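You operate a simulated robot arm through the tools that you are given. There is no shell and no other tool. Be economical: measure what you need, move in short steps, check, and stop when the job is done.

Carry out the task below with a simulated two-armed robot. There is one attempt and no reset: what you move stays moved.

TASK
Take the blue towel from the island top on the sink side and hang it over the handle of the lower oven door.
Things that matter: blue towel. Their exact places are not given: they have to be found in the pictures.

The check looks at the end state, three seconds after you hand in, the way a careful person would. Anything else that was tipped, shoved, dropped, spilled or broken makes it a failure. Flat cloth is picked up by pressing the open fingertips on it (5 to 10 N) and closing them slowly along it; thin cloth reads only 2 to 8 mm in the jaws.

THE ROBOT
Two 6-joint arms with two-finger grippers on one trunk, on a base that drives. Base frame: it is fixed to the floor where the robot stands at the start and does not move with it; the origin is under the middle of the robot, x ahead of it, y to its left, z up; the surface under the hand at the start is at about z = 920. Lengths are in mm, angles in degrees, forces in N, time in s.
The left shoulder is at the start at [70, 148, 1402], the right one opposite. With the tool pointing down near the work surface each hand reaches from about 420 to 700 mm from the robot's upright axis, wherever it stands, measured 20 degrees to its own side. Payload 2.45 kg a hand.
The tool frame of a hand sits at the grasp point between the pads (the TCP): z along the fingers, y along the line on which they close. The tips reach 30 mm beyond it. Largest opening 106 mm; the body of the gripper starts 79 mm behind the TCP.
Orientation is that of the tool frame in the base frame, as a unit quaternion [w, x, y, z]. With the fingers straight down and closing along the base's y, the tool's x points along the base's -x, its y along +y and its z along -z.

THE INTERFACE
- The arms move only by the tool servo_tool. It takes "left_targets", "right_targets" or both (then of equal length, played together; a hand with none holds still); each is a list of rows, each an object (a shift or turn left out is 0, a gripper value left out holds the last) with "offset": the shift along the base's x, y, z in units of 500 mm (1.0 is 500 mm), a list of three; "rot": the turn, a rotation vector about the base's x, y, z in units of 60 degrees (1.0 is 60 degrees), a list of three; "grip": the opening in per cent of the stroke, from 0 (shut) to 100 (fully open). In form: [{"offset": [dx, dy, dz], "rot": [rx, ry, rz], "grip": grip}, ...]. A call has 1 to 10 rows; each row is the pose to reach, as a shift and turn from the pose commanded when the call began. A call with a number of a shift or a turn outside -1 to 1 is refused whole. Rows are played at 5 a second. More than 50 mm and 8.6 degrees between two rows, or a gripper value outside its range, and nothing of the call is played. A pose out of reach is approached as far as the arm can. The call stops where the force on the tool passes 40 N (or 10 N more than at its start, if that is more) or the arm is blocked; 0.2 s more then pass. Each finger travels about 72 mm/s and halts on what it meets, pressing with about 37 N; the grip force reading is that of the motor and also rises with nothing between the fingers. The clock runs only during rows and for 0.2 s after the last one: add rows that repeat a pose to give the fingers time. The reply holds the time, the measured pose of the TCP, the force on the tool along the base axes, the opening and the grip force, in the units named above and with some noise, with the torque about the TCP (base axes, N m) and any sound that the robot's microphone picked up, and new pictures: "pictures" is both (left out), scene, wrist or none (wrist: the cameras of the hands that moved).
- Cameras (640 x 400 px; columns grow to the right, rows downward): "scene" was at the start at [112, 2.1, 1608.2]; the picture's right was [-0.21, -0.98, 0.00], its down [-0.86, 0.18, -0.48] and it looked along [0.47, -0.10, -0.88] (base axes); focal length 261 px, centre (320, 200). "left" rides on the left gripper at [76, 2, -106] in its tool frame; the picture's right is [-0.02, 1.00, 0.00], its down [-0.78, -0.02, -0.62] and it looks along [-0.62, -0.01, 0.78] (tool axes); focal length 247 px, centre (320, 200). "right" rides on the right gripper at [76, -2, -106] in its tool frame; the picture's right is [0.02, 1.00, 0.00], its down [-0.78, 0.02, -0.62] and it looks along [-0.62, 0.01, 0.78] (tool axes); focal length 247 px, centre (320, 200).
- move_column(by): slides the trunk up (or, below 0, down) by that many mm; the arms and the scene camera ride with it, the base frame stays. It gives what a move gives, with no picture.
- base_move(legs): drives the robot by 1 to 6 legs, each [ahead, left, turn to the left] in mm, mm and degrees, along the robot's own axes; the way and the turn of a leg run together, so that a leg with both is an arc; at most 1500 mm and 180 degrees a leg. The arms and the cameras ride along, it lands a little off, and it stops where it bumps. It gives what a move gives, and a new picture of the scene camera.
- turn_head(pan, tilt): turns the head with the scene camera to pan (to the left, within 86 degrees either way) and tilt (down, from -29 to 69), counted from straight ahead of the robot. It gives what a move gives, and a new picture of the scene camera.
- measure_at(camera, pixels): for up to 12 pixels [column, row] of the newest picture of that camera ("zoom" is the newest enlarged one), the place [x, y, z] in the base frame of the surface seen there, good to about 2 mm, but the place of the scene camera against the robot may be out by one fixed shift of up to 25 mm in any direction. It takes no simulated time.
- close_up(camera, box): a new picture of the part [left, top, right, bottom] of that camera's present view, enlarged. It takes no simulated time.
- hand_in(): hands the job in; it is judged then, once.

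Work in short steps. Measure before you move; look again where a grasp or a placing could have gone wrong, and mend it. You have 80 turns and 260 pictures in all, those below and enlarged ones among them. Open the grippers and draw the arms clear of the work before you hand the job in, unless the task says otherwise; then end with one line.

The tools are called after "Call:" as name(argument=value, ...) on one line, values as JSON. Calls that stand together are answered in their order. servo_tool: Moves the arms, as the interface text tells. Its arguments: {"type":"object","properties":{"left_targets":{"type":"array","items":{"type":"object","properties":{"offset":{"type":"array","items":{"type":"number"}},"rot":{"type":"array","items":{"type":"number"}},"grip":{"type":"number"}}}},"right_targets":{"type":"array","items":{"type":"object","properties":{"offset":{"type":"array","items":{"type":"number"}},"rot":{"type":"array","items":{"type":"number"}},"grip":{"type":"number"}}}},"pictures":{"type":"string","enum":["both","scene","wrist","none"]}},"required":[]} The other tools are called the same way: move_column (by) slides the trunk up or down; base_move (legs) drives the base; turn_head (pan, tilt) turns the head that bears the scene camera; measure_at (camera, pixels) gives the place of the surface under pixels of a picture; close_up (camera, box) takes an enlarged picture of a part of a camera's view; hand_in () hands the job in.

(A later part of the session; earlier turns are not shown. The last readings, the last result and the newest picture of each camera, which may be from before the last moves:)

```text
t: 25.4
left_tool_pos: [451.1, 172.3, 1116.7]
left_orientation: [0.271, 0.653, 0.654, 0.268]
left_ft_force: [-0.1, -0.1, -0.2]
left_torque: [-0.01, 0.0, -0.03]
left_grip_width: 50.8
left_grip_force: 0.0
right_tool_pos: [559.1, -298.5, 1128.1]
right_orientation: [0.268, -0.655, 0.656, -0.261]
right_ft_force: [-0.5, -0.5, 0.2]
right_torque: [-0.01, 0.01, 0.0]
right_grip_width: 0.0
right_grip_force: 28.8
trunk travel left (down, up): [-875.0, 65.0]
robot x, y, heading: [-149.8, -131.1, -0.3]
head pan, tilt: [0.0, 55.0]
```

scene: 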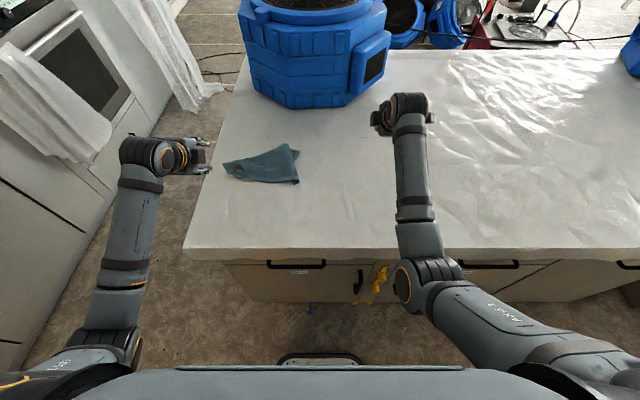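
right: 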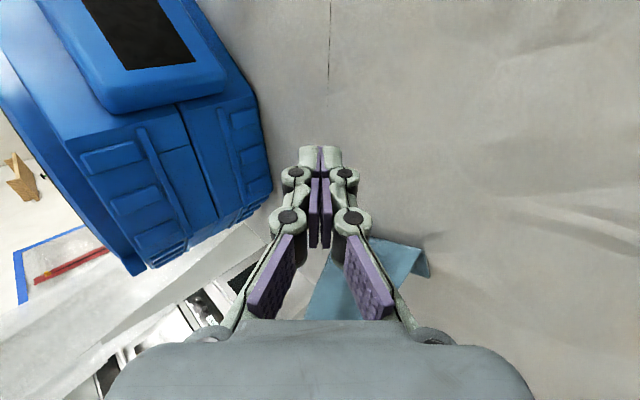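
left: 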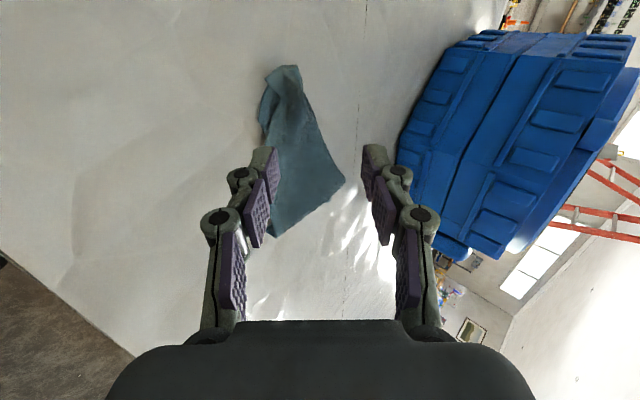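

I pitch both tools back to straight down and pull them in, away from the fan, before driving closer.

Call:
servo_tool(left_targets=[{"offset": [0, 0, -0.01], "rot": [0, 0.12, 0]}, {"offset": [0, 0, -0.02], "rot": [0, 0.24, 0]}, {"offset": [0, 0, -0.03], "rot": [0, 0.36, 0]}, {"offset": [0, 0, -0.04], "rot": [0, 0.48, 0]}, {"offset": [0, 0, -0.05], "rot": [0, 0.6, 0]}, {"offset": [0, 0, -0.05], "rot": [0, 0.75, 0]}], right_targets=[{"offset": [-0.04, 0, -0.01], "rot": [0, 0.12, 0], "grip": 48}, {"offset": [-0.08, 0, -0.02], "rot": [0, 0.24, 0]}, {"offset": [-0.12, 0, -0.03], "rot": [0, 0.36, 0]}, {"offset": [-0.16, 0, -0.04], "rot": [0, 0.48, 0]}, {"offset": [-0.2, 0, -0.05], "rot": [0, 0.6, 0]}, {"offset": [-0.22, 0, -0.06], "rot": [0, 0.75, 0]}], pictures="none")

Call:
measure_at(camera="scene", pixels=[[290, 105], [345, 103], [250, 75], [226, 165], [298, 145], [297, 182], [262, 165]])

```text
refused: row 6 steps farther than a row can; nothing moved
```

```text
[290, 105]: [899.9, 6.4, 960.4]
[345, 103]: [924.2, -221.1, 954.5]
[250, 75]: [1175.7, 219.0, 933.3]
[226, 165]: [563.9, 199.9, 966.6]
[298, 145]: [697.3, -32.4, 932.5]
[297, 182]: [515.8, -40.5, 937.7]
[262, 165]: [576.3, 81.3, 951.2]
```

The last step was a bit too large in rotation; I resend with even steps. The fan face is at x about 890, so there is room.

Call:
servo_tool(left_targets=[{"offset": [0, 0, -0.01], "rot": [0, 0.125, 0]}, {"offset": [0, 0, -0.02], "rot": [0, 0.25, 0]}, {"offset": [0, 0, -0.03], "rot": [0, 0.375, 0]}, {"offset": [0, 0, -0.04], "rot": [0, 0.5, 0]}, {"offset": [0, 0, -0.05], "rot": [0, 0.625, 0]}, {"offset": [0, 0, -0.05], "rot": [0, 0.75, 0]}], right_targets=[{"offset": [-0.04, 0, -0.01], "rot": [0, 0.125, 0], "grip": 48}, {"offset": [-0.08, 0, -0.02], "rot": [0, 0.25, 0]}, {"offset": [-0.12, 0, -0.03], "rot": [0, 0.375, 0]}, {"offset": [-0.16, 0, -0.04], "rot": [0, 0.5, 0]}, {"offset": [-0.2, 0, -0.05], "rot": [0, 0.625, 0]}, {"offset": [-0.22, 0, -0.06], "rot": [0, 0.75, 0]}], pictures="none")

Call:
base_move(legs=[[140, 190, 0]])

```text
t: 26.8
left_tool_pos: [451.2, 172.9, 1092.0]
left_orientation: [-0.002, 0.707, 0.708, -0.003]
left_ft_force: [-0.1, -0.2, 0.0]
left_torque: [0.0, 0.02, 0.05]
left_grip_width: 50.8
left_grip_force: 0.0
right_tool_pos: [450.3, -297.8, 1098.1]
right_orientation: [-0.005, -0.705, 0.709, 0.011]
right_ft_force: [0.4, 0.5, -0.2]
right_torque: [-0.01, 0.04, 0.03]
right_grip_width: 50.9
right_grip_force: 0.0
trunk travel left (down, up): [-875.0, 65.0]
robot x, y, heading: [-153.2, -131.0, -0.1]
head pan, tilt: [0.0, 55.0]
```

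```text
t: 28.5
left_tool_pos: [584.7, 361.5, 1093.6]
left_orientation: [0.0, 0.706, 0.708, -0.001]
left_ft_force: [-0.4, 0.4, -0.1]
left_torque: [0.0, 0.02, 0.01]
left_grip_width: 50.7
left_grip_force: 0.0
right_tool_pos: [583.4, -109.0, 1098.4]
right_orientation: [-0.004, -0.706, 0.709, 0.009]
right_ft_force: [0.7, -1.2, -0.8]
right_torque: [-0.01, 0.0, 0.04]
right_grip_width: 50.5
right_grip_force: 0.1
trunk travel left (down, up): [-875.0, 65.0]
robot x, y, heading: [-14.5, 63.1, -0.1]
head pan, tilt: [0.0, 55.0]
```

scene: 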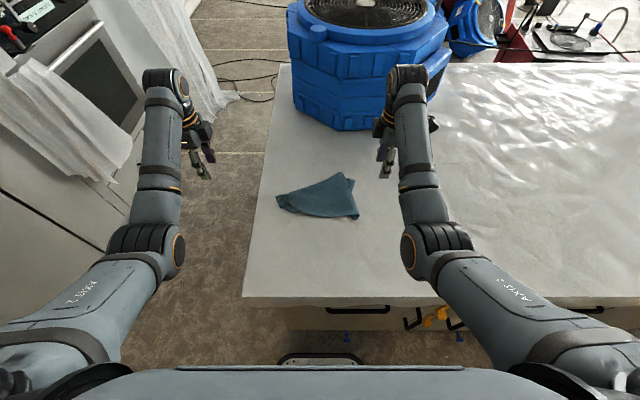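

Call:
close_up(camera="scene", box=[265, 160, 375, 230])

Call:
measure_at(camera="zoom", pixels=[[60, 215], [530, 320], [440, 80], [500, 110], [300, 300]])

```text
5.71 times, centred on (320, 195) of scene
```

zoom: 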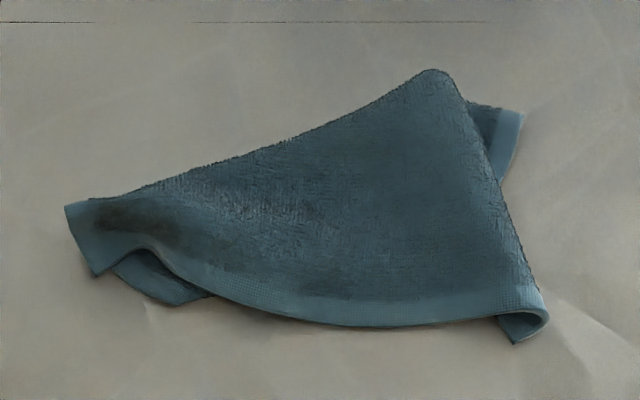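

```text
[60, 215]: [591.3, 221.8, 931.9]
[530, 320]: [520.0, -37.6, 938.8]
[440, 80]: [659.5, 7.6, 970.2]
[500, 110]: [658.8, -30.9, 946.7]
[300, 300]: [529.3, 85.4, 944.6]
```

The hemmed long side runs from the left corner at true about (600,213) to the curled right corner at about (529,-46). I bring the hands above these corners to look with the wrist cameras.

Call:
servo_tool(left_targets=[{"offset": [0, -0.07, -0.03]}, {"offset": [0, -0.14, -0.06]}, {"offset": [0, -0.21, -0.09]}, {"offset": [0, -0.28, -0.12]}, {"offset": [0.006, -0.335, -0.15]}, {"offset": [0.006, -0.335, -0.15]}], right_targets=[{"offset": [-0.01, 0.04, -0.04]}, {"offset": [-0.02, 0.08, -0.08]}, {"offset": [-0.04, 0.12, -0.12]}, {"offset": [-0.06, 0.15, -0.16]}, {"offset": [-0.066, 0.165, -0.19]}, {"offset": [-0.066, 0.165, -0.19]}], pictures="wrist")

```text
t: 29.9
left_tool_pos: [588.1, 196.3, 1016.7]
left_orientation: [0.001, 0.706, 0.708, -0.001]
left_ft_force: [-0.2, 0.1, -0.4]
left_torque: [0.01, 0.02, 0.01]
left_grip_width: 51.1
left_grip_force: 0.1
right_tool_pos: [552.6, -26.0, 1006.3]
right_orientation: [-0.004, -0.705, 0.71, 0.006]
right_ft_force: [-0.4, -0.7, 0.3]
right_torque: [-0.03, 0.0, -0.01]
right_grip_width: 51.3
right_grip_force: 0.0
trunk travel left (down, up): [-875.0, 65.0]
robot x, y, heading: [-17.8, 61.2, -0.1]
head pan, tilt: [0.0, 55.0]
```

right: 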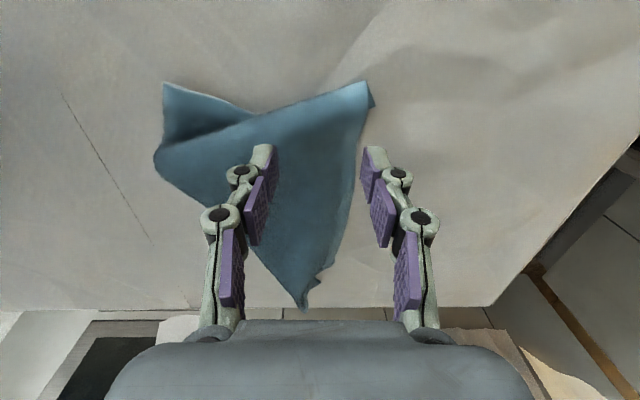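
left: 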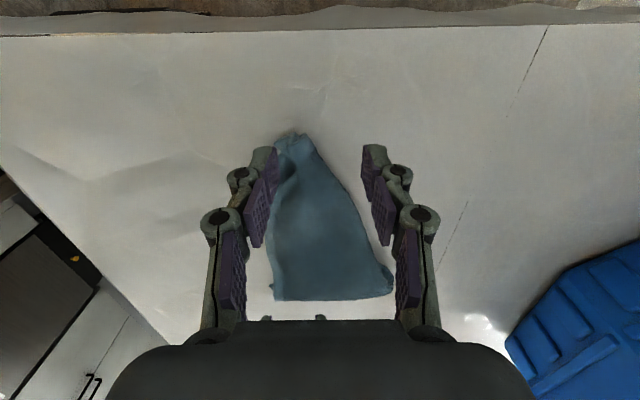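

Call:
measure_at(camera="right", pixels=[[368, 85], [372, 103], [356, 160], [340, 240], [300, 110], [240, 120], [165, 85], [305, 305]])

Call:
measure_at(camera="left", pixels=[[290, 137], [305, 135], [272, 200], [335, 180], [300, 180], [275, 298]])

Call:
close_up(camera="left", box=[230, 110, 420, 310])

Call:
close_up(camera="right", box=[140, 60, 400, 320])

```text
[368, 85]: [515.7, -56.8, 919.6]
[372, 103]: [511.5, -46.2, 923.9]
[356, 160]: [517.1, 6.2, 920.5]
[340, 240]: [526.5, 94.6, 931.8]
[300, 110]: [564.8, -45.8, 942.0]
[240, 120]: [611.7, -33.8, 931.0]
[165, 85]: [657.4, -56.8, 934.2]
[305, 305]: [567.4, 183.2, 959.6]
```

```text
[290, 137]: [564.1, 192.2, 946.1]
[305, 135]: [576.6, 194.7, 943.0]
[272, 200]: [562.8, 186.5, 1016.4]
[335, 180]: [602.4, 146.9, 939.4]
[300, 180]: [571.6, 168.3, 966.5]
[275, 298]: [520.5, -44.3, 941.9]
```

```text
2.00 times, centred on (325, 210) of left
```

zoom: 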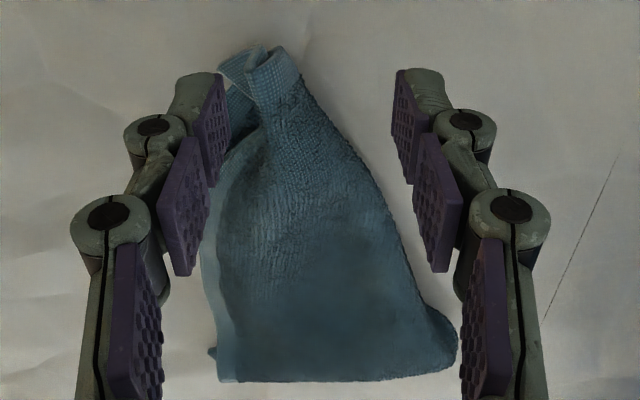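

```text
1.54 times, centred on (270, 190) of right
```

zoom: 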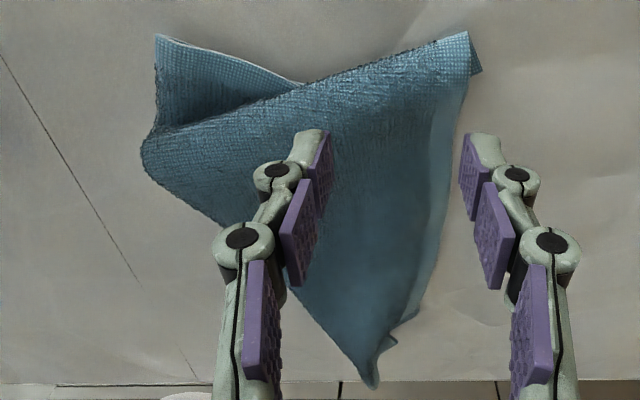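

Left bunch centre is about (580,175), right grip centre about (550,-33). I open the left to 65 mm and descend both to just above the table.

Call:
servo_tool(left_targets=[{"offset": [-0.014, -0.04, 0], "grip": 62}, {"offset": [-0.014, -0.04, -0.06]}, {"offset": [-0.014, -0.04, -0.11]}, {"offset": [-0.014, -0.04, -0.118]}, {"offset": [-0.014, -0.04, -0.122]}], right_targets=[{"offset": [-0.004, -0.014, 0], "grip": 50}, {"offset": [-0.004, -0.014, -0.05]}, {"offset": [-0.004, -0.014, -0.08]}, {"offset": [-0.004, -0.014, -0.09]}, {"offset": [-0.004, -0.014, -0.098]}], pictures="wrist")

```text
t: 31.1
left_tool_pos: [580.8, 176.7, 956.5]
left_orientation: [0.001, 0.705, 0.709, -0.001]
left_ft_force: [1.0, 0.3, 0.1]
left_torque: [-0.05, 0.0, -0.01]
left_grip_width: 65.7
left_grip_force: 0.2
right_tool_pos: [548.2, -30.7, 955.0]
right_orientation: [-0.003, -0.705, 0.709, 0.009]
right_ft_force: [-0.2, 0.0, 6.2]
right_torque: [-0.02, -0.2, -0.02]
right_grip_width: 54.6
right_grip_force: 1.7
trunk travel left (down, up): [-875.0, 65.0]
robot x, y, heading: [-11.7, 62.7, -0.1]
head pan, tilt: [0.0, 55.0]
```

right: 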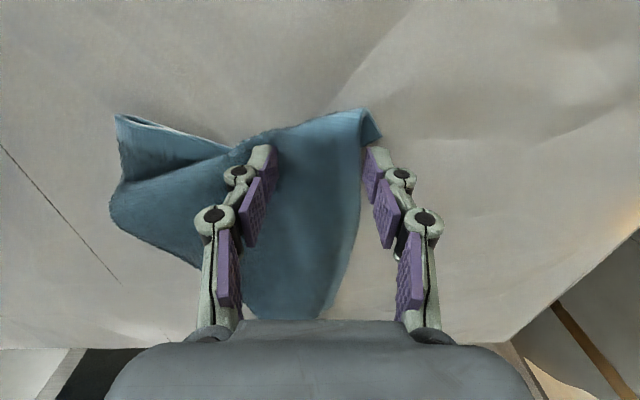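
left: 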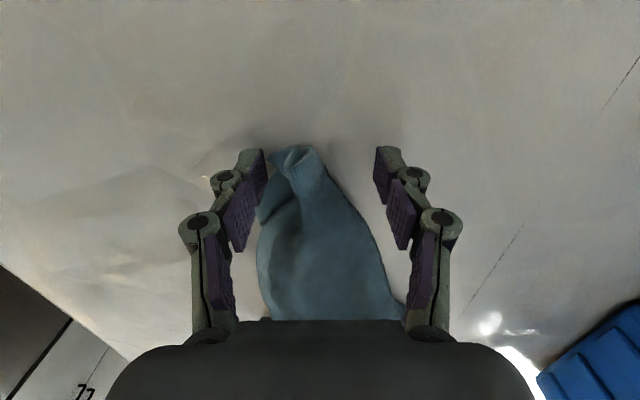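

Right far finger presses 6 N on cloth; the left bunch sits between its fingers. I close both slowly, pressing the left 4 mm lower.

Call:
servo_tool(left_targets=[{"offset": [0, 0, -0.005], "grip": 56}, {"offset": [0, 0, -0.008], "grip": 49}, {"offset": [0, 0, -0.008], "grip": 42}, {"offset": [0, 0, -0.008], "grip": 35}, {"offset": [0, 0, -0.008], "grip": 28}, {"offset": [0, 0, -0.008], "grip": 21}, {"offset": [0, 0, -0.008], "grip": 14}, {"offset": [0, 0, -0.008], "grip": 7}, {"offset": [0, 0, -0.008], "grip": 0}, {"offset": [0, 0, -0.008], "grip": 0}], right_targets=[{"offset": [0, 0, 0], "grip": 45}, {"offset": [0, 0, -0.002], "grip": 40}, {"offset": [0, 0, -0.002], "grip": 34}, {"offset": [0, 0, -0.002], "grip": 28}, {"offset": [0, 0, -0.002], "grip": 22}, {"offset": [0, 0, -0.002], "grip": 16}, {"offset": [0, 0, -0.002], "grip": 10}, {"offset": [0, 0, -0.002], "grip": 4}, {"offset": [0, 0, -0.002], "grip": 0}, {"offset": [0, 0, -0.002], "grip": 0}], pictures="wrist")

```text
t: 33.3
left_tool_pos: [580.9, 174.8, 953.1]
left_orientation: [0.0, 0.706, 0.708, -0.003]
left_ft_force: [-0.1, -0.9, 0.1]
left_torque: [0.03, -0.03, -0.02]
left_grip_width: 4.6
left_grip_force: 33.5
right_tool_pos: [549.0, -31.8, 954.6]
right_orientation: [-0.003, -0.705, 0.709, 0.009]
right_ft_force: [3.8, 0.6, 17.3]
right_torque: [0.06, -0.23, 0.0]
right_grip_width: 7.5
right_grip_force: 35.3
trunk travel left (down, up): [-875.0, 65.0]
robot x, y, heading: [-16.8, 60.8, 0.1]
head pan, tilt: [0.0, 55.0]
```

right: 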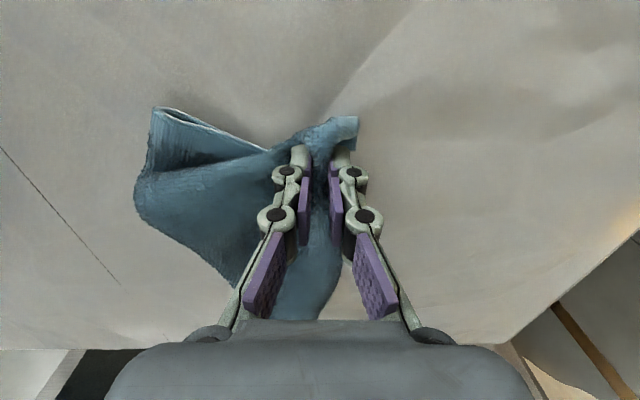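
left: 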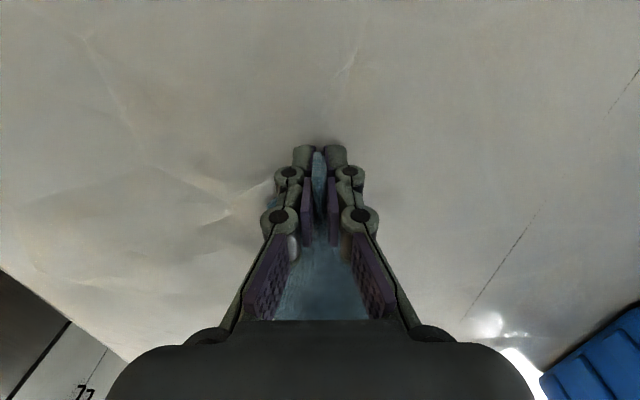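

Both jaws hold (4.6 and 7.5 mm). I lift both straight up 180 mm.

Call:
servo_tool(left_targets=[{"offset": [0, 0, 0.04]}, {"offset": [0, 0, 0.08]}, {"offset": [0, 0, 0.14]}, {"offset": [0, 0, 0.2]}, {"offset": [0, 0, 0.27]}, {"offset": [0, 0, 0.34]}, {"offset": [0, 0, 0.36]}, {"offset": [0, 0, 0.36]}], right_targets=[{"offset": [0, 0, 0.04]}, {"offset": [0, 0, 0.08]}, {"offset": [0, 0, 0.14]}, {"offset": [0, 0, 0.2]}, {"offset": [0, 0, 0.27]}, {"offset": [0, 0, 0.34]}, {"offset": [0, 0, 0.36]}, {"offset": [0, 0, 0.36]}], pictures="both")

Call:
move_column(by=60)

```text
t: 35.1
left_tool_pos: [592.9, 173.3, 1124.4]
left_orientation: [0.001, 0.706, 0.709, -0.001]
left_ft_force: [-0.7, -0.2, -1.4]
left_torque: [0.01, -0.03, 0.01]
left_grip_width: 4.6
left_grip_force: 33.4
left hand out of reach, approached as far as the arm can: row 6, 7, 8
right_tool_pos: [571.6, -21.0, 1108.8]
right_orientation: [-0.004, -0.705, 0.709, 0.009]
right_ft_force: [-0.1, 0.2, -0.2]
right_torque: [0.0, -0.01, -0.03]
right_grip_width: 7.4
right_grip_force: 35.2
right hand out of reach, approached as far as the arm can: row 5, 6, 7, 8
trunk travel left (down, up): [-875.0, 65.0]
robot x, y, heading: [-11.9, 60.0, 0.2]
head pan, tilt: [0.0, 55.0]
```

scene: 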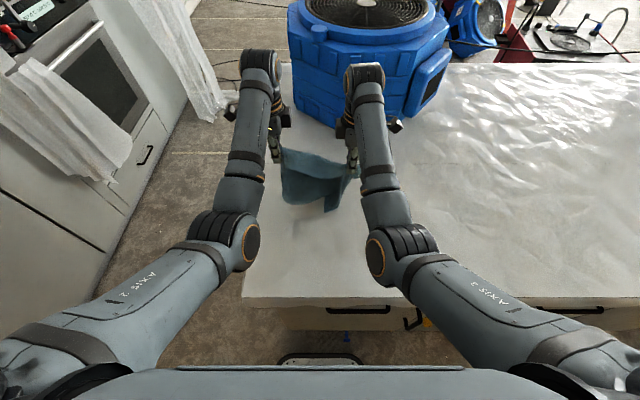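
right: 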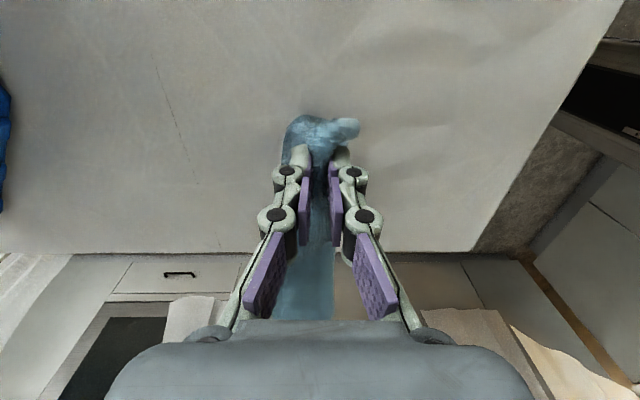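
left: 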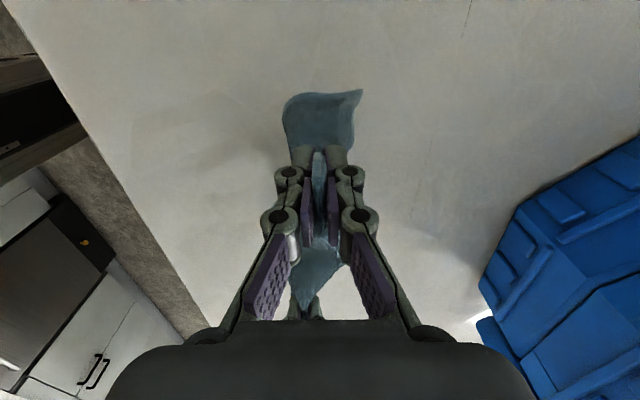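

```text
t: 36.1
left_tool_pos: [591.9, 172.7, 1184.5]
left_orientation: [-0.001, 0.706, 0.708, -0.002]
left_ft_force: [1.1, -0.2, -1.2]
left_torque: [0.03, -0.03, 0.0]
left_grip_width: 4.7
left_grip_force: 32.8
right_tool_pos: [574.0, -20.9, 1165.6]
right_orientation: [-0.005, -0.705, 0.709, 0.009]
right_ft_force: [0.0, 0.0, 0.4]
right_torque: [-0.01, 0.0, 0.0]
right_grip_width: 7.8
right_grip_force: 35.5
trunk travel left (down, up): [-935.0, 5.0]
robot x, y, heading: [-12.0, 60.7, 0.0]
head pan, tilt: [0.0, 55.0]
```

The towel hangs as a rectangle below both hands. I pitch both tools 45 degrees forward, with only small shifts.

Call:
servo_tool(left_targets=[{"offset": [0.003, 0, -0.02], "rot": [0, -0.125, 0]}, {"offset": [0.006, 0, -0.04], "rot": [0, -0.25, 0]}, {"offset": [0.009, 0, -0.05], "rot": [0, -0.375, 0]}, {"offset": [0.012, 0, -0.05], "rot": [0, -0.5, 0]}, {"offset": [0.016, 0, -0.05], "rot": [0, -0.625, 0]}, {"offset": [0.016, 0, -0.05], "rot": [0, -0.75, 0]}, {"offset": [0.016, 0, -0.05], "rot": [0, -0.75, 0]}], right_targets=[{"offset": [0.008, -0.004, -0.003], "rot": [0, -0.125, 0]}, {"offset": [0.016, -0.008, -0.006], "rot": [0, -0.25, 0]}, {"offset": [0.024, -0.012, -0.01], "rot": [0, -0.375, 0]}, {"offset": [0.032, -0.016, -0.012], "rot": [0, -0.5, 0]}, {"offset": [0.04, -0.02, -0.012], "rot": [0, -0.625, 0]}, {"offset": [0.05, -0.02, -0.012], "rot": [0, -0.75, 0]}, {"offset": [0.05, -0.02, -0.012], "rot": [0, -0.75, 0]}], pictures="both")

```text
t: 36.9
left_tool_pos: [612.0, 181.4, 1179.9]
left_orientation: [0.142, 0.692, 0.693, 0.142]
left_ft_force: [0.0, -32.3, 2.2]
left_torque: [-0.69, 0.01, -0.3]
left_grip_width: 3.8
left_grip_force: 32.7
right_tool_pos: [611.8, -78.5, 1195.8]
right_orientation: [0.123, -0.678, 0.703, -0.177]
right_ft_force: [-0.3, 31.8, -2.2]
right_torque: [0.73, 0.07, 0.35]
right_grip_width: 7.4
right_grip_force: 35.2
right hand out of reach, approached as far as the arm can: row 4
trunk travel left (down, up): [-935.0, 5.0]
robot x, y, heading: [-14.5, 60.9, -0.2]
head pan, tilt: [0.0, 55.0]
stopped in row 4 (left hand): the force on the tool passed its limit at 45 N (the readings are from after the stop); the commanded pose is now the measured one
```

scene: 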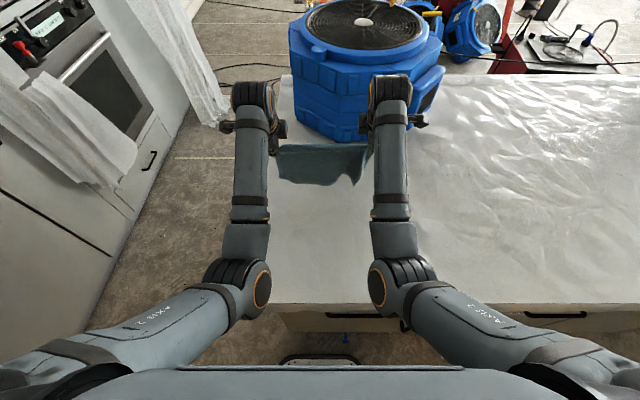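
right: 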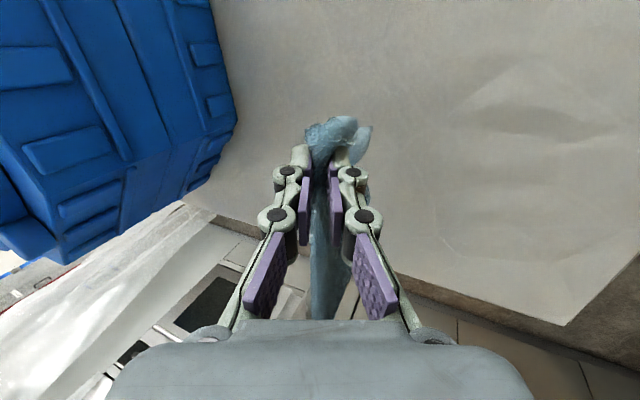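
left: 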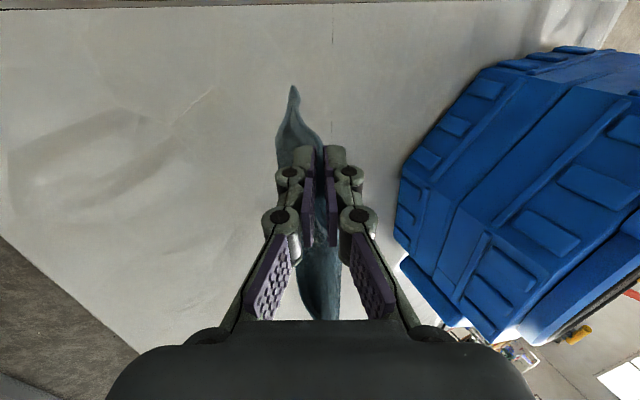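

The hands were pushed apart again (260 mm, 32 N) since the pose is too near the robot for a pitched tool. I relieve the tension at once by moving them inward and forward, at the same pitch.

Call:
servo_tool(left_targets=[{"offset": [0.02, -0.03, -0.02]}, {"offset": [0.06, -0.04, -0.04]}, {"offset": [0.1, -0.04, -0.05]}, {"offset": [0.1, -0.04, -0.05]}], right_targets=[{"offset": [0.02, 0.03, -0.04]}, {"offset": [0.06, 0.06, -0.07]}, {"offset": [0.1, 0.06, -0.08]}, {"offset": [0.1, 0.06, -0.08]}], pictures="wrist")

```text
t: 37.9
left_tool_pos: [661.1, 161.1, 1154.4]
left_orientation: [0.14, 0.692, 0.694, 0.143]
left_ft_force: [-0.1, -0.8, 0.3]
left_torque: [0.01, 0.01, 0.0]
left_grip_width: 3.5
left_grip_force: 32.6
right_tool_pos: [660.6, -47.4, 1155.4]
right_orientation: [0.123, -0.678, 0.704, -0.175]
right_ft_force: [0.0, -0.3, -0.1]
right_torque: [0.03, 0.09, 0.04]
right_grip_width: 6.7
right_grip_force: 35.2
trunk travel left (down, up): [-935.0, 5.0]
robot x, y, heading: [-18.8, 57.9, 0.2]
head pan, tilt: [0.0, 55.0]
```

right: 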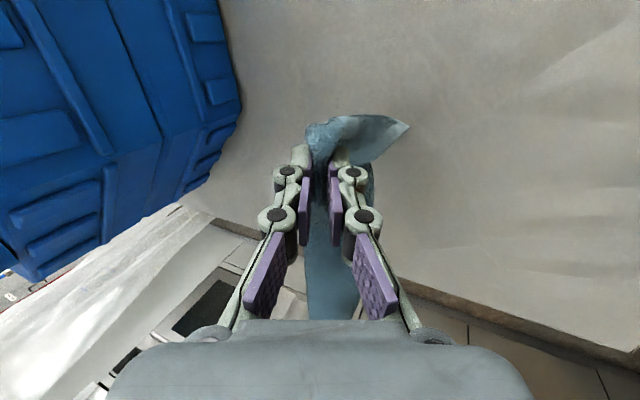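
left: 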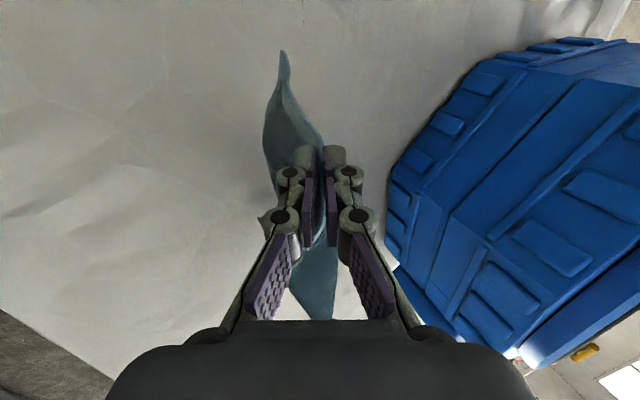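

Tension is gone and both still hold. Now I complete the pitch to 45 degrees while moving 45 mm further forward.

Call:
servo_tool(left_targets=[{"offset": [0.05, 0, -0.01]}, {"offset": [0.09, 0, -0.02], "rot": [0, -0.09, 0]}, {"offset": [0.09, 0, -0.02], "rot": [0, -0.18, 0]}, {"offset": [0.09, 0, -0.02], "rot": [0, -0.27, 0]}, {"offset": [0.09, 0, -0.02], "rot": [0, -0.365, 0]}, {"offset": [0.09, 0, -0.02], "rot": [0, -0.365, 0]}], right_targets=[{"offset": [0.05, 0, -0.01]}, {"offset": [0.09, 0, -0.02], "rot": [0.012, -0.09, 0.015]}, {"offset": [0.09, 0, -0.02], "rot": [0.025, -0.18, 0.03]}, {"offset": [0.09, 0, -0.02], "rot": [0.037, -0.27, 0.045]}, {"offset": [0.09, 0, -0.02], "rot": [0.05, -0.345, 0.06]}, {"offset": [0.09, 0, -0.02], "rot": [0.05, -0.345, 0.06]}], pictures="both")

```text
t: 39.3
left_tool_pos: [705.5, 161.1, 1144.8]
left_orientation: [0.27, 0.651, 0.655, 0.273]
left_ft_force: [-1.0, 0.9, 0.8]
left_torque: [0.03, 0.1, 0.02]
left_grip_width: 3.6
left_grip_force: 32.4
right_tool_pos: [707.3, -47.4, 1146.0]
right_orientation: [-0.271, 0.653, -0.653, 0.273]
right_ft_force: [0.3, -0.7, -0.2]
right_torque: [-0.01, 0.06, 0.02]
right_grip_width: 7.0
right_grip_force: 35.1
trunk travel left (down, up): [-935.0, 5.0]
robot x, y, heading: [-11.4, 61.3, 0.2]
head pan, tilt: [0.0, 55.0]
```

scene: 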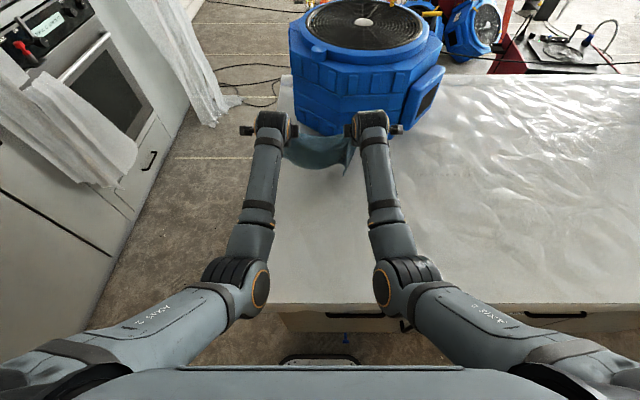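
right: 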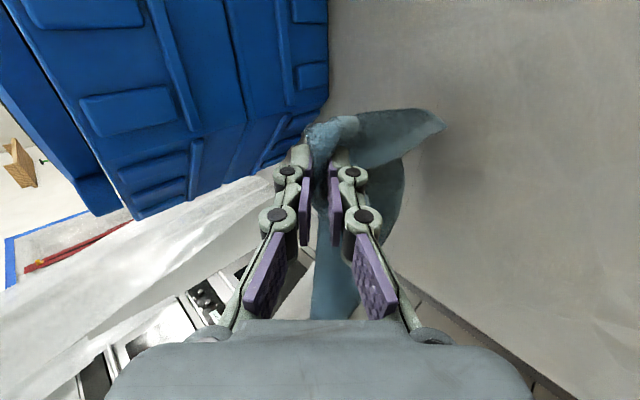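
left: 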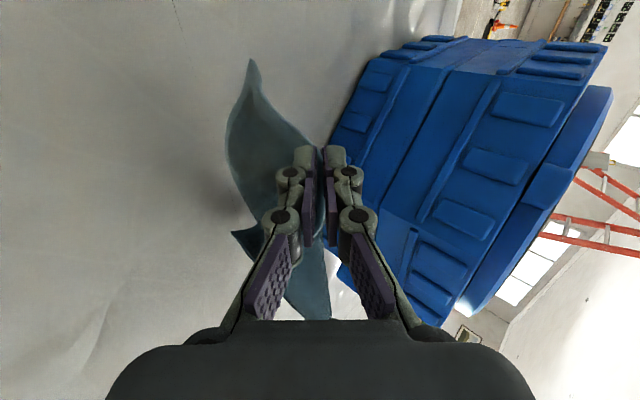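

The towel is held at 45 degrees with hands 208 mm apart. Before driving, I measure the island's front edge and the robot's own base front (seen at (320,357)) to check aisle clearance.

Call:
measure_at(camera="scene", pixels=[[320, 354], [290, 357], [350, 357], [340, 303], [245, 303], [280, 85], [150, 160], [130, 195]])

Call:
turn_head(pan=80, tilt=45)

```text
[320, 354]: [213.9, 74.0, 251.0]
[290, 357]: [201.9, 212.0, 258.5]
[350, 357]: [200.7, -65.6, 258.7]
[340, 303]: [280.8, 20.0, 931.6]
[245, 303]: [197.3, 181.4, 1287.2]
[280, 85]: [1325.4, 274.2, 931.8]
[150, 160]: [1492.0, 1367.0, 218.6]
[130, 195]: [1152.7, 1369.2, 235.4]
```

```text
t: 40.9
left_tool_pos: [705.9, 162.7, 1144.2]
left_orientation: [0.27, 0.651, 0.656, 0.273]
left_ft_force: [0.7, -0.6, -0.4]
left_torque: [-0.02, 0.13, 0.01]
left_grip_width: 3.1
left_grip_force: 32.3
right_tool_pos: [707.2, -46.7, 1145.9]
right_orientation: [-0.269, 0.654, -0.652, 0.273]
right_ft_force: [0.0, 0.4, -1.2]
right_torque: [-0.01, 0.07, 0.03]
right_grip_width: 6.9
right_grip_force: 35.1
trunk travel left (down, up): [-935.0, 5.0]
robot x, y, heading: [-13.6, 59.8, 0.0]
head pan, tilt: [80.0, 45.0]
```

scene: 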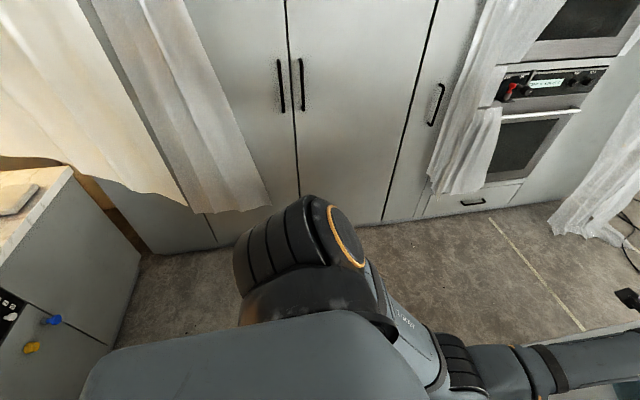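

Call:
measure_at(camera="scene", pixels=[[72, 170], [10, 245], [115, 335], [140, 260], [180, 200], [260, 205], [500, 110], [480, 190], [560, 110], [30, 100], [575, 235]])

```text
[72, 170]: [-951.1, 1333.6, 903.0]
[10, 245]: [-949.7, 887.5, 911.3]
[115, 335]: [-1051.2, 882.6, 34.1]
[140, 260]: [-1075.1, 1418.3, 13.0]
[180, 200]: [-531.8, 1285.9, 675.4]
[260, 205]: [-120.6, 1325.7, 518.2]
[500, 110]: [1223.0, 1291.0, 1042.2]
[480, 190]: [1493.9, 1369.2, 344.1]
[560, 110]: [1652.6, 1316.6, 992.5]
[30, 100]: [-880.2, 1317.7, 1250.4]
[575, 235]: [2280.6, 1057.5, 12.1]
```

Aisle plan: the island edge is at y≈262, base half-length about 230, counter behind at x≈-950. I back off 200 and turn left 90 degrees in the open, then will pull the hands in (tool down) for the aisle.

Call:
base_move(legs=[[-200, 0, 0], [0, 0, 90]])

Call:
turn_head(pan=0, tilt=45)

```text
t: 46.3
left_tool_pos: [-323.4, 779.5, 1143.5]
left_orientation: [-0.003, -0.007, 0.923, 0.384]
left_ft_force: [0.0, 0.2, -0.5]
left_torque: [0.0, 0.05, -0.11]
left_grip_width: 3.2
left_grip_force: 32.5
right_tool_pos: [-114.4, 784.1, 1145.6]
right_orientation: [-0.383, 0.924, 0.004, 0.001]
right_ft_force: [-0.2, 0.4, 0.2]
right_torque: [0.01, 0.09, -0.11]
right_grip_width: 6.4
right_grip_force: 34.4
trunk travel left (down, up): [-935.0, 5.0]
robot x, y, heading: [-214.7, 58.6, 90.6]
head pan, tilt: [80.0, 45.0]
```

scene: 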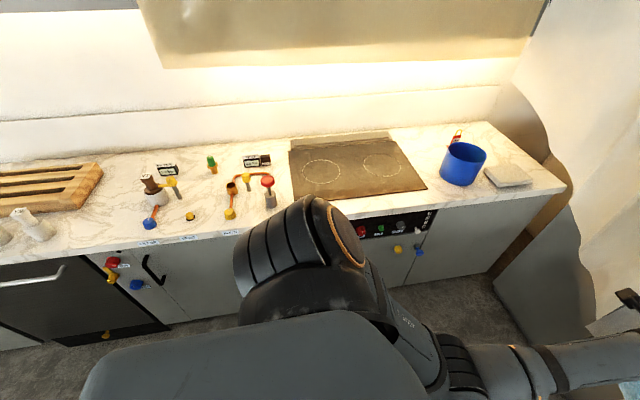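

```text
t: 47.8
left_tool_pos: [-324.2, 779.8, 1145.2]
left_orientation: [-0.003, -0.006, 0.924, 0.383]
left_ft_force: [0.0, 0.4, -0.2]
left_torque: [-0.02, 0.04, -0.08]
left_grip_width: 3.4
left_grip_force: 33.1
right_tool_pos: [-114.6, 781.6, 1144.7]
right_orientation: [-0.383, 0.924, 0.005, 0.001]
right_ft_force: [0.1, 0.2, -0.9]
right_torque: [0.02, 0.07, -0.09]
right_grip_width: 6.4
right_grip_force: 34.6
trunk travel left (down, up): [-935.0, 5.0]
robot x, y, heading: [-216.5, 61.3, 90.3]
head pan, tilt: [0.0, 45.0]
```

scene: 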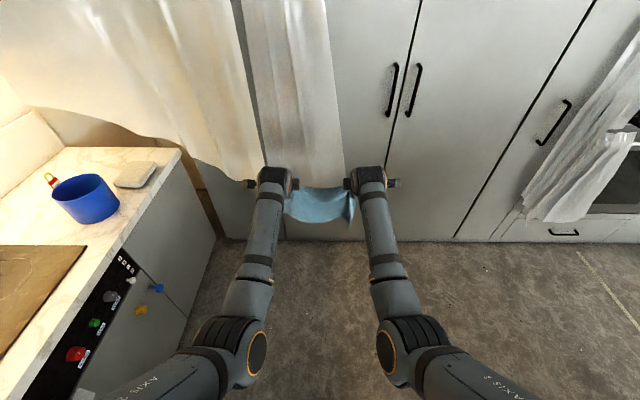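

Now facing the wall, the hands are in free air. I lower first, then retract to about 510 mm with tools straight down, in slow even steps.

Call:
servo_tool(left_targets=[{"offset": [0, 0, -0.08]}, {"offset": [0, 0, -0.16]}, {"offset": [0, -0.05, -0.2], "rot": [-0.1, 0, 0]}, {"offset": [0, -0.1, -0.2], "rot": [-0.2, 0, 0]}, {"offset": [0, -0.15, -0.2], "rot": [-0.3, 0, 0]}, {"offset": [0, -0.2, -0.2], "rot": [-0.4, 0, 0]}, {"offset": [0, -0.25, -0.2], "rot": [-0.5, 0, 0]}, {"offset": [0, -0.3, -0.2], "rot": [-0.6, 0, 0]}], right_targets=[{"offset": [0, 0, -0.08]}, {"offset": [0, 0, -0.16]}, {"offset": [0, -0.05, -0.2], "rot": [-0.1, 0, 0]}, {"offset": [0, -0.1, -0.2], "rot": [-0.2, 0, 0]}, {"offset": [0, -0.15, -0.2], "rot": [-0.3, 0, 0]}, {"offset": [0, -0.2, -0.2], "rot": [-0.4, 0, 0]}, {"offset": [0, -0.25, -0.2], "rot": [-0.5, 0, 0]}, {"offset": [0, -0.3, -0.2], "rot": [-0.6, 0, 0]}], pictures="scene")

```text
t: 49.8
left_tool_pos: [-349.1, 647.0, 1056.8]
left_orientation: [-0.026, -0.014, 0.995, 0.097]
left_ft_force: [5.5, -0.1, 0.2]
left_torque: [0.06, -0.12, -0.04]
left_grip_width: 3.4
left_grip_force: 32.3
right_tool_pos: [-97.4, 646.2, 1059.6]
right_orientation: [-0.094, 0.996, -0.001, 0.012]
right_ft_force: [-5.5, 0.4, -0.5]
right_torque: [0.1, 0.13, 0.04]
right_grip_width: 5.8
right_grip_force: 34.8
trunk travel left (down, up): [-935.0, 5.0]
robot x, y, heading: [-216.5, 63.4, 90.5]
head pan, tilt: [0.0, 45.0]
stopped in row 8 (left hand): the arm was blocked; the commanded pose is now the measured one
```

scene: 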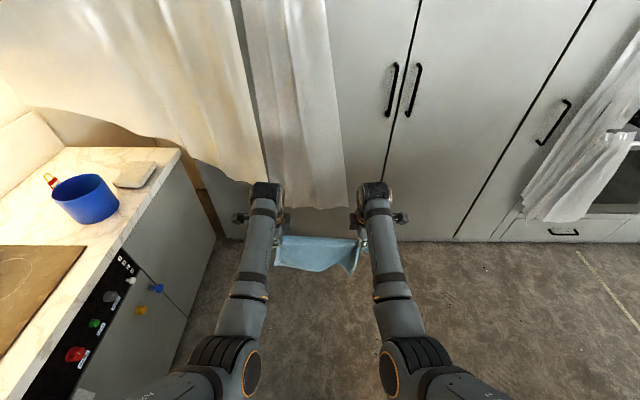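

Hands drifted to 252 mm apart with 5.5 N; I bring them in by 20 mm each, lower slightly and finish straightening the tools.

Call:
servo_tool(left_targets=[{"offset": [0.02, 0, -0.02]}, {"offset": [0.04, 0, -0.05]}, {"offset": [0.04, 0, -0.08], "rot": [-0.08, 0, 0]}, {"offset": [0.04, 0, -0.08], "rot": [-0.17, 0, 0]}], right_targets=[{"offset": [-0.02, 0, -0.02]}, {"offset": [-0.04, 0, -0.05]}, {"offset": [-0.04, 0, -0.08], "rot": [-0.08, 0, 0]}, {"offset": [-0.04, 0, -0.08], "rot": [-0.17, 0, 0]}], pictures="wrist")

```text
t: 50.8
left_tool_pos: [-326.1, 648.1, 1016.2]
left_orientation: [-0.024, -0.009, 1.0, 0.005]
left_ft_force: [-0.7, -0.5, -0.3]
left_torque: [0.06, 0.01, -0.02]
left_grip_width: 2.9
left_grip_force: 32.4
right_tool_pos: [-120.2, 646.3, 1017.3]
right_orientation: [-0.004, 1.0, 0.002, 0.01]
right_ft_force: [0.6, -0.2, 0.0]
right_torque: [0.05, -0.01, 0.01]
right_grip_width: 5.9
right_grip_force: 33.7
trunk travel left (down, up): [-935.0, 5.0]
robot x, y, heading: [-214.6, 59.8, 90.8]
head pan, tilt: [0.0, 45.0]
```

right: 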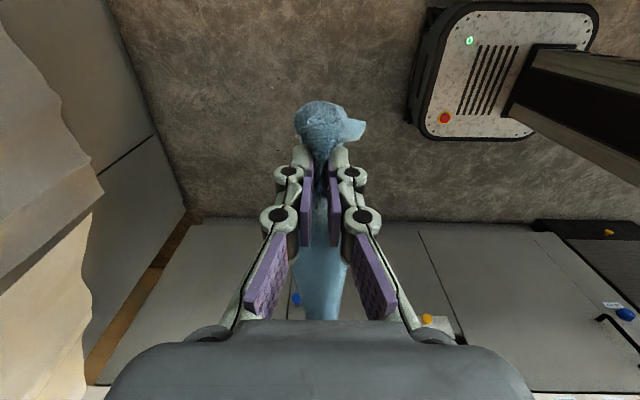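
left: 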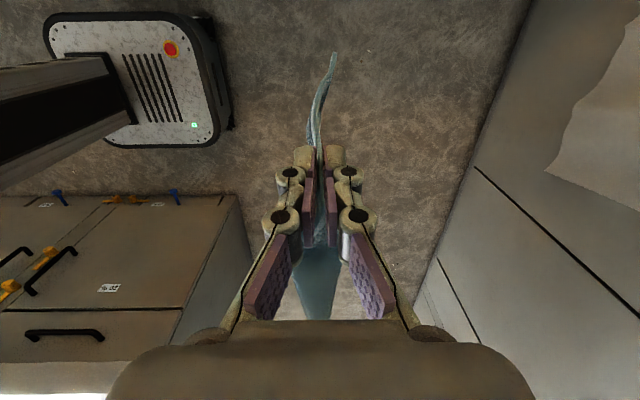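

Relaxed again (206 mm apart, both hold). I measure my own base's outline in the right wrist picture for the aisle clearance.

Call:
measure_at(camera="right", pixels=[[440, 12], [585, 12], [420, 128], [470, 135], [600, 135]])

Call:
measure_at(camera="left", pixels=[[50, 20], [195, 20], [225, 125], [130, 145]])

```text
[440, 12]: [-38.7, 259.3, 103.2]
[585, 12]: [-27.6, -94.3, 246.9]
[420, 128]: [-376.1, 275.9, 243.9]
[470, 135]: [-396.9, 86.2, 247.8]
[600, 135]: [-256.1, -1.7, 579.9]
```

```text
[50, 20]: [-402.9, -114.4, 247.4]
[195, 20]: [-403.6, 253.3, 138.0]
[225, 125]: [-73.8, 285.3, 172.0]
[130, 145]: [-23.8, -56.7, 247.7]
```

Base reaches about 220 ahead and 200 behind its axis, so y≈550 fits the aisle. I drive ahead 480, then right 900, and look.

Call:
base_move(legs=[[480, 0, -0.6], [0, -900, 0]])

```text
t: 57.9
left_tool_pos: [559.7, 1121.8, 1017.0]
left_orientation: [-0.024, -0.007, 1.0, 0.007]
left_ft_force: [0.2, 0.5, -0.8]
left_torque: [0.03, -0.02, 0.02]
left_grip_width: 3.1
left_grip_force: 32.5
right_tool_pos: [766.4, 1119.7, 1019.5]
right_orientation: [-0.005, 1.0, -0.002, 0.01]
right_ft_force: [0.2, 0.3, -0.4]
right_torque: [0.09, -0.02, -0.01]
right_grip_width: 5.6
right_grip_force: 34.4
trunk travel left (down, up): [-935.0, 5.0]
robot x, y, heading: [667.7, 534.5, 90.1]
head pan, tilt: [0.0, 45.0]
```

scene: 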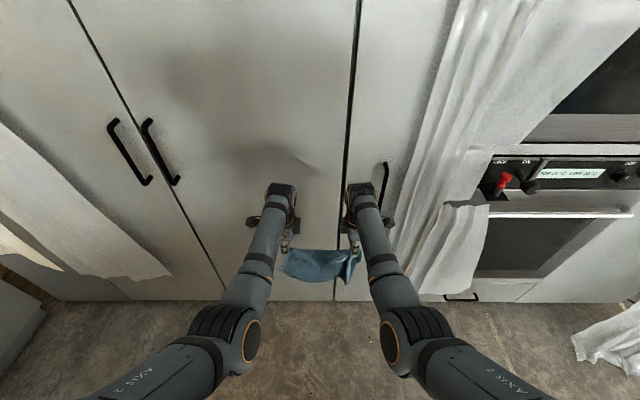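

Clear so far. I measure the plastic sheet, lever bracket, and bar from here before passing by them.

Call:
measure_at(camera="scene", pixels=[[440, 280], [465, 215], [430, 230], [480, 160], [503, 180], [530, 188], [500, 213], [560, 214], [625, 212], [620, 175], [470, 270], [445, 150]])

Call:
close_up(camera="scene", box=[440, 120, 640, 245])

```text
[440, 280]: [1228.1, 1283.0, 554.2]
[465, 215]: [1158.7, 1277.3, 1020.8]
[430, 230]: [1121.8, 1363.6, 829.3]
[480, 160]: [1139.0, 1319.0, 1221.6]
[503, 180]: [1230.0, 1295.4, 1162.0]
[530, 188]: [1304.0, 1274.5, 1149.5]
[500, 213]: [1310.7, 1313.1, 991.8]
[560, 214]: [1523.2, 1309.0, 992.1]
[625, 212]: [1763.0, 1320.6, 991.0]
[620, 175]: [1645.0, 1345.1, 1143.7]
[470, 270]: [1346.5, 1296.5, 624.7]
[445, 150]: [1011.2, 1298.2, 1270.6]
```

```text
3.20 times, centred on (540, 182) of scene
```

zoom: 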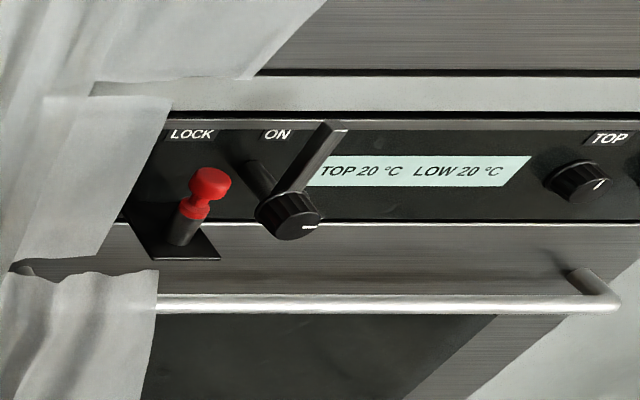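

The bar is free from x≈1310 to 1765 at y≈1310, z≈990 (scene frame); the knobs protrude at z≈1150. I drive right 890 to centre the hands around x≈1555.

Call:
base_move(legs=[[0, -890, 0]])

```text
t: 62.6
left_tool_pos: [1453.1, 1119.2, 1016.7]
left_orientation: [-0.024, -0.001, 1.0, 0.006]
left_ft_force: [1.1, -0.1, -0.1]
left_torque: [0.04, -0.03, -0.02]
left_grip_width: 3.2
left_grip_force: 32.7
right_tool_pos: [1659.6, 1115.7, 1020.0]
right_orientation: [-0.004, 1.0, -0.009, 0.011]
right_ft_force: [-0.6, -0.3, -0.8]
right_torque: [0.09, -0.02, 0.02]
right_grip_width: 5.6
right_grip_force: 34.6
trunk travel left (down, up): [-935.0, 5.0]
robot x, y, heading: [1551.1, 531.2, 89.2]
head pan, tilt: [0.0, 45.0]
```

scene: 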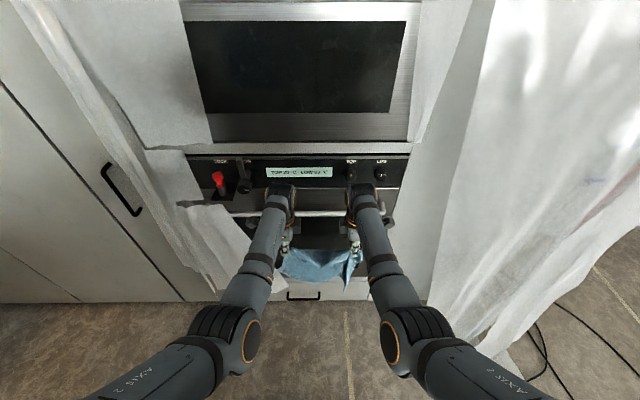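

Call:
measure_at(camera="scene", pixels=[[240, 212], [255, 212], [320, 213], [383, 213], [391, 222], [245, 185], [352, 172], [380, 174], [320, 235]])

Call:
servo_tool(left_targets=[{"offset": [0, 0, 0]}], right_targets=[{"offset": [0, 0, 0]}], pictures="wrist")

Call:
close_up(camera="scene", box=[200, 140, 440, 300])

```text
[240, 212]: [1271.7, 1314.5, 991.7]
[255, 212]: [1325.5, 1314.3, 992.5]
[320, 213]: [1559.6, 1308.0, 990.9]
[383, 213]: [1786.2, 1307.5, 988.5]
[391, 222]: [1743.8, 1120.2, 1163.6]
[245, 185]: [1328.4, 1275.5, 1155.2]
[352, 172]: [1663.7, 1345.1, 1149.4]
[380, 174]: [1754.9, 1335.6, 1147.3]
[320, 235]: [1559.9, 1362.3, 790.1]
```

```text
t: 63.0
left_tool_pos: [1452.4, 1119.3, 1016.7]
left_orientation: [-0.025, -0.001, 1.0, 0.006]
left_ft_force: [0.0, -1.1, 0.4]
left_torque: [0.06, 0.0, 0.01]
left_grip_width: 3.2
left_grip_force: 32.0
right_tool_pos: [1661.5, 1115.4, 1018.8]
right_orientation: [-0.004, 1.0, -0.008, 0.01]
right_ft_force: [0.0, 0.1, -0.9]
right_torque: [0.06, -0.01, 0.0]
right_grip_width: 5.9
right_grip_force: 34.1
trunk travel left (down, up): [-935.0, 5.0]
robot x, y, heading: [1550.2, 530.7, 89.2]
head pan, tilt: [0.0, 45.0]
```

right: 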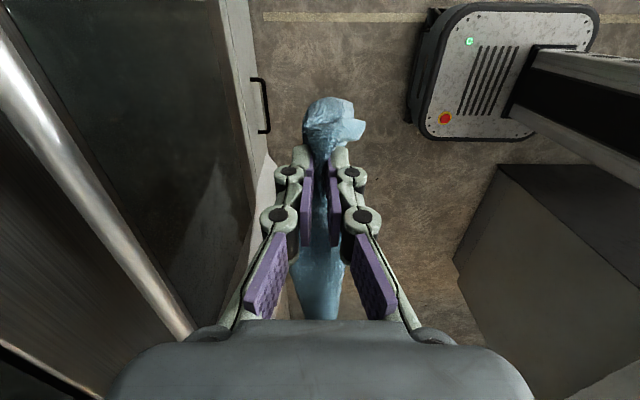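
left: 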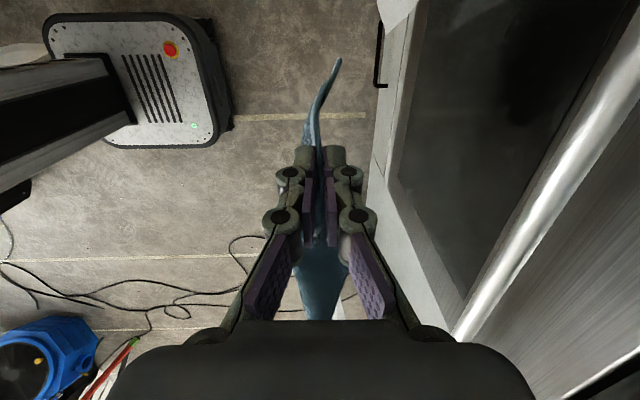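

```text
2.50 times, centred on (320, 220) of scene
```

zoom: 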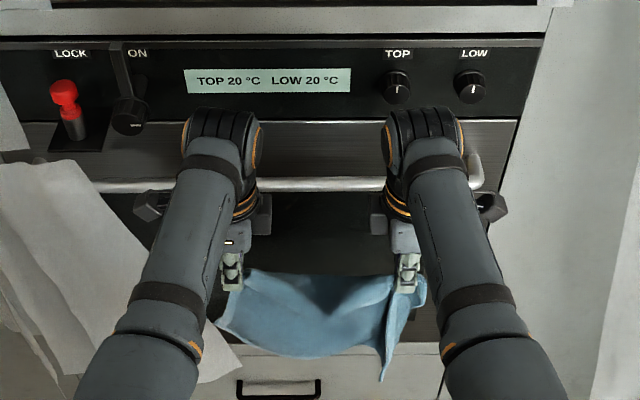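

The bar shows well in both wrist pictures; I measure it there for true coordinates.

Call:
measure_at(camera="left", pixels=[[605, 100], [558, 185], [548, 180], [570, 190], [500, 275], [600, 250], [470, 150]])

Call:
measure_at(camera="right", pixels=[[40, 110], [90, 190], [80, 195], [103, 190], [150, 280], [50, 280]])

```text
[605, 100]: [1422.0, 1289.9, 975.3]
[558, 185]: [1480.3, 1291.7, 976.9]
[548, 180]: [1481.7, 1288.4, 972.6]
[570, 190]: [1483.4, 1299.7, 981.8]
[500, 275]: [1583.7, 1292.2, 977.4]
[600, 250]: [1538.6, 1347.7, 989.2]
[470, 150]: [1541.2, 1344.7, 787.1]
```

```text
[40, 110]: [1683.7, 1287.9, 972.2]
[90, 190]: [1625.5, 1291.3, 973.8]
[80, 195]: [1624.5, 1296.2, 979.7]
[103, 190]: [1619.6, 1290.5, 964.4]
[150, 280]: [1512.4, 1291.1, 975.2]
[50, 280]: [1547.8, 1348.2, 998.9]
```

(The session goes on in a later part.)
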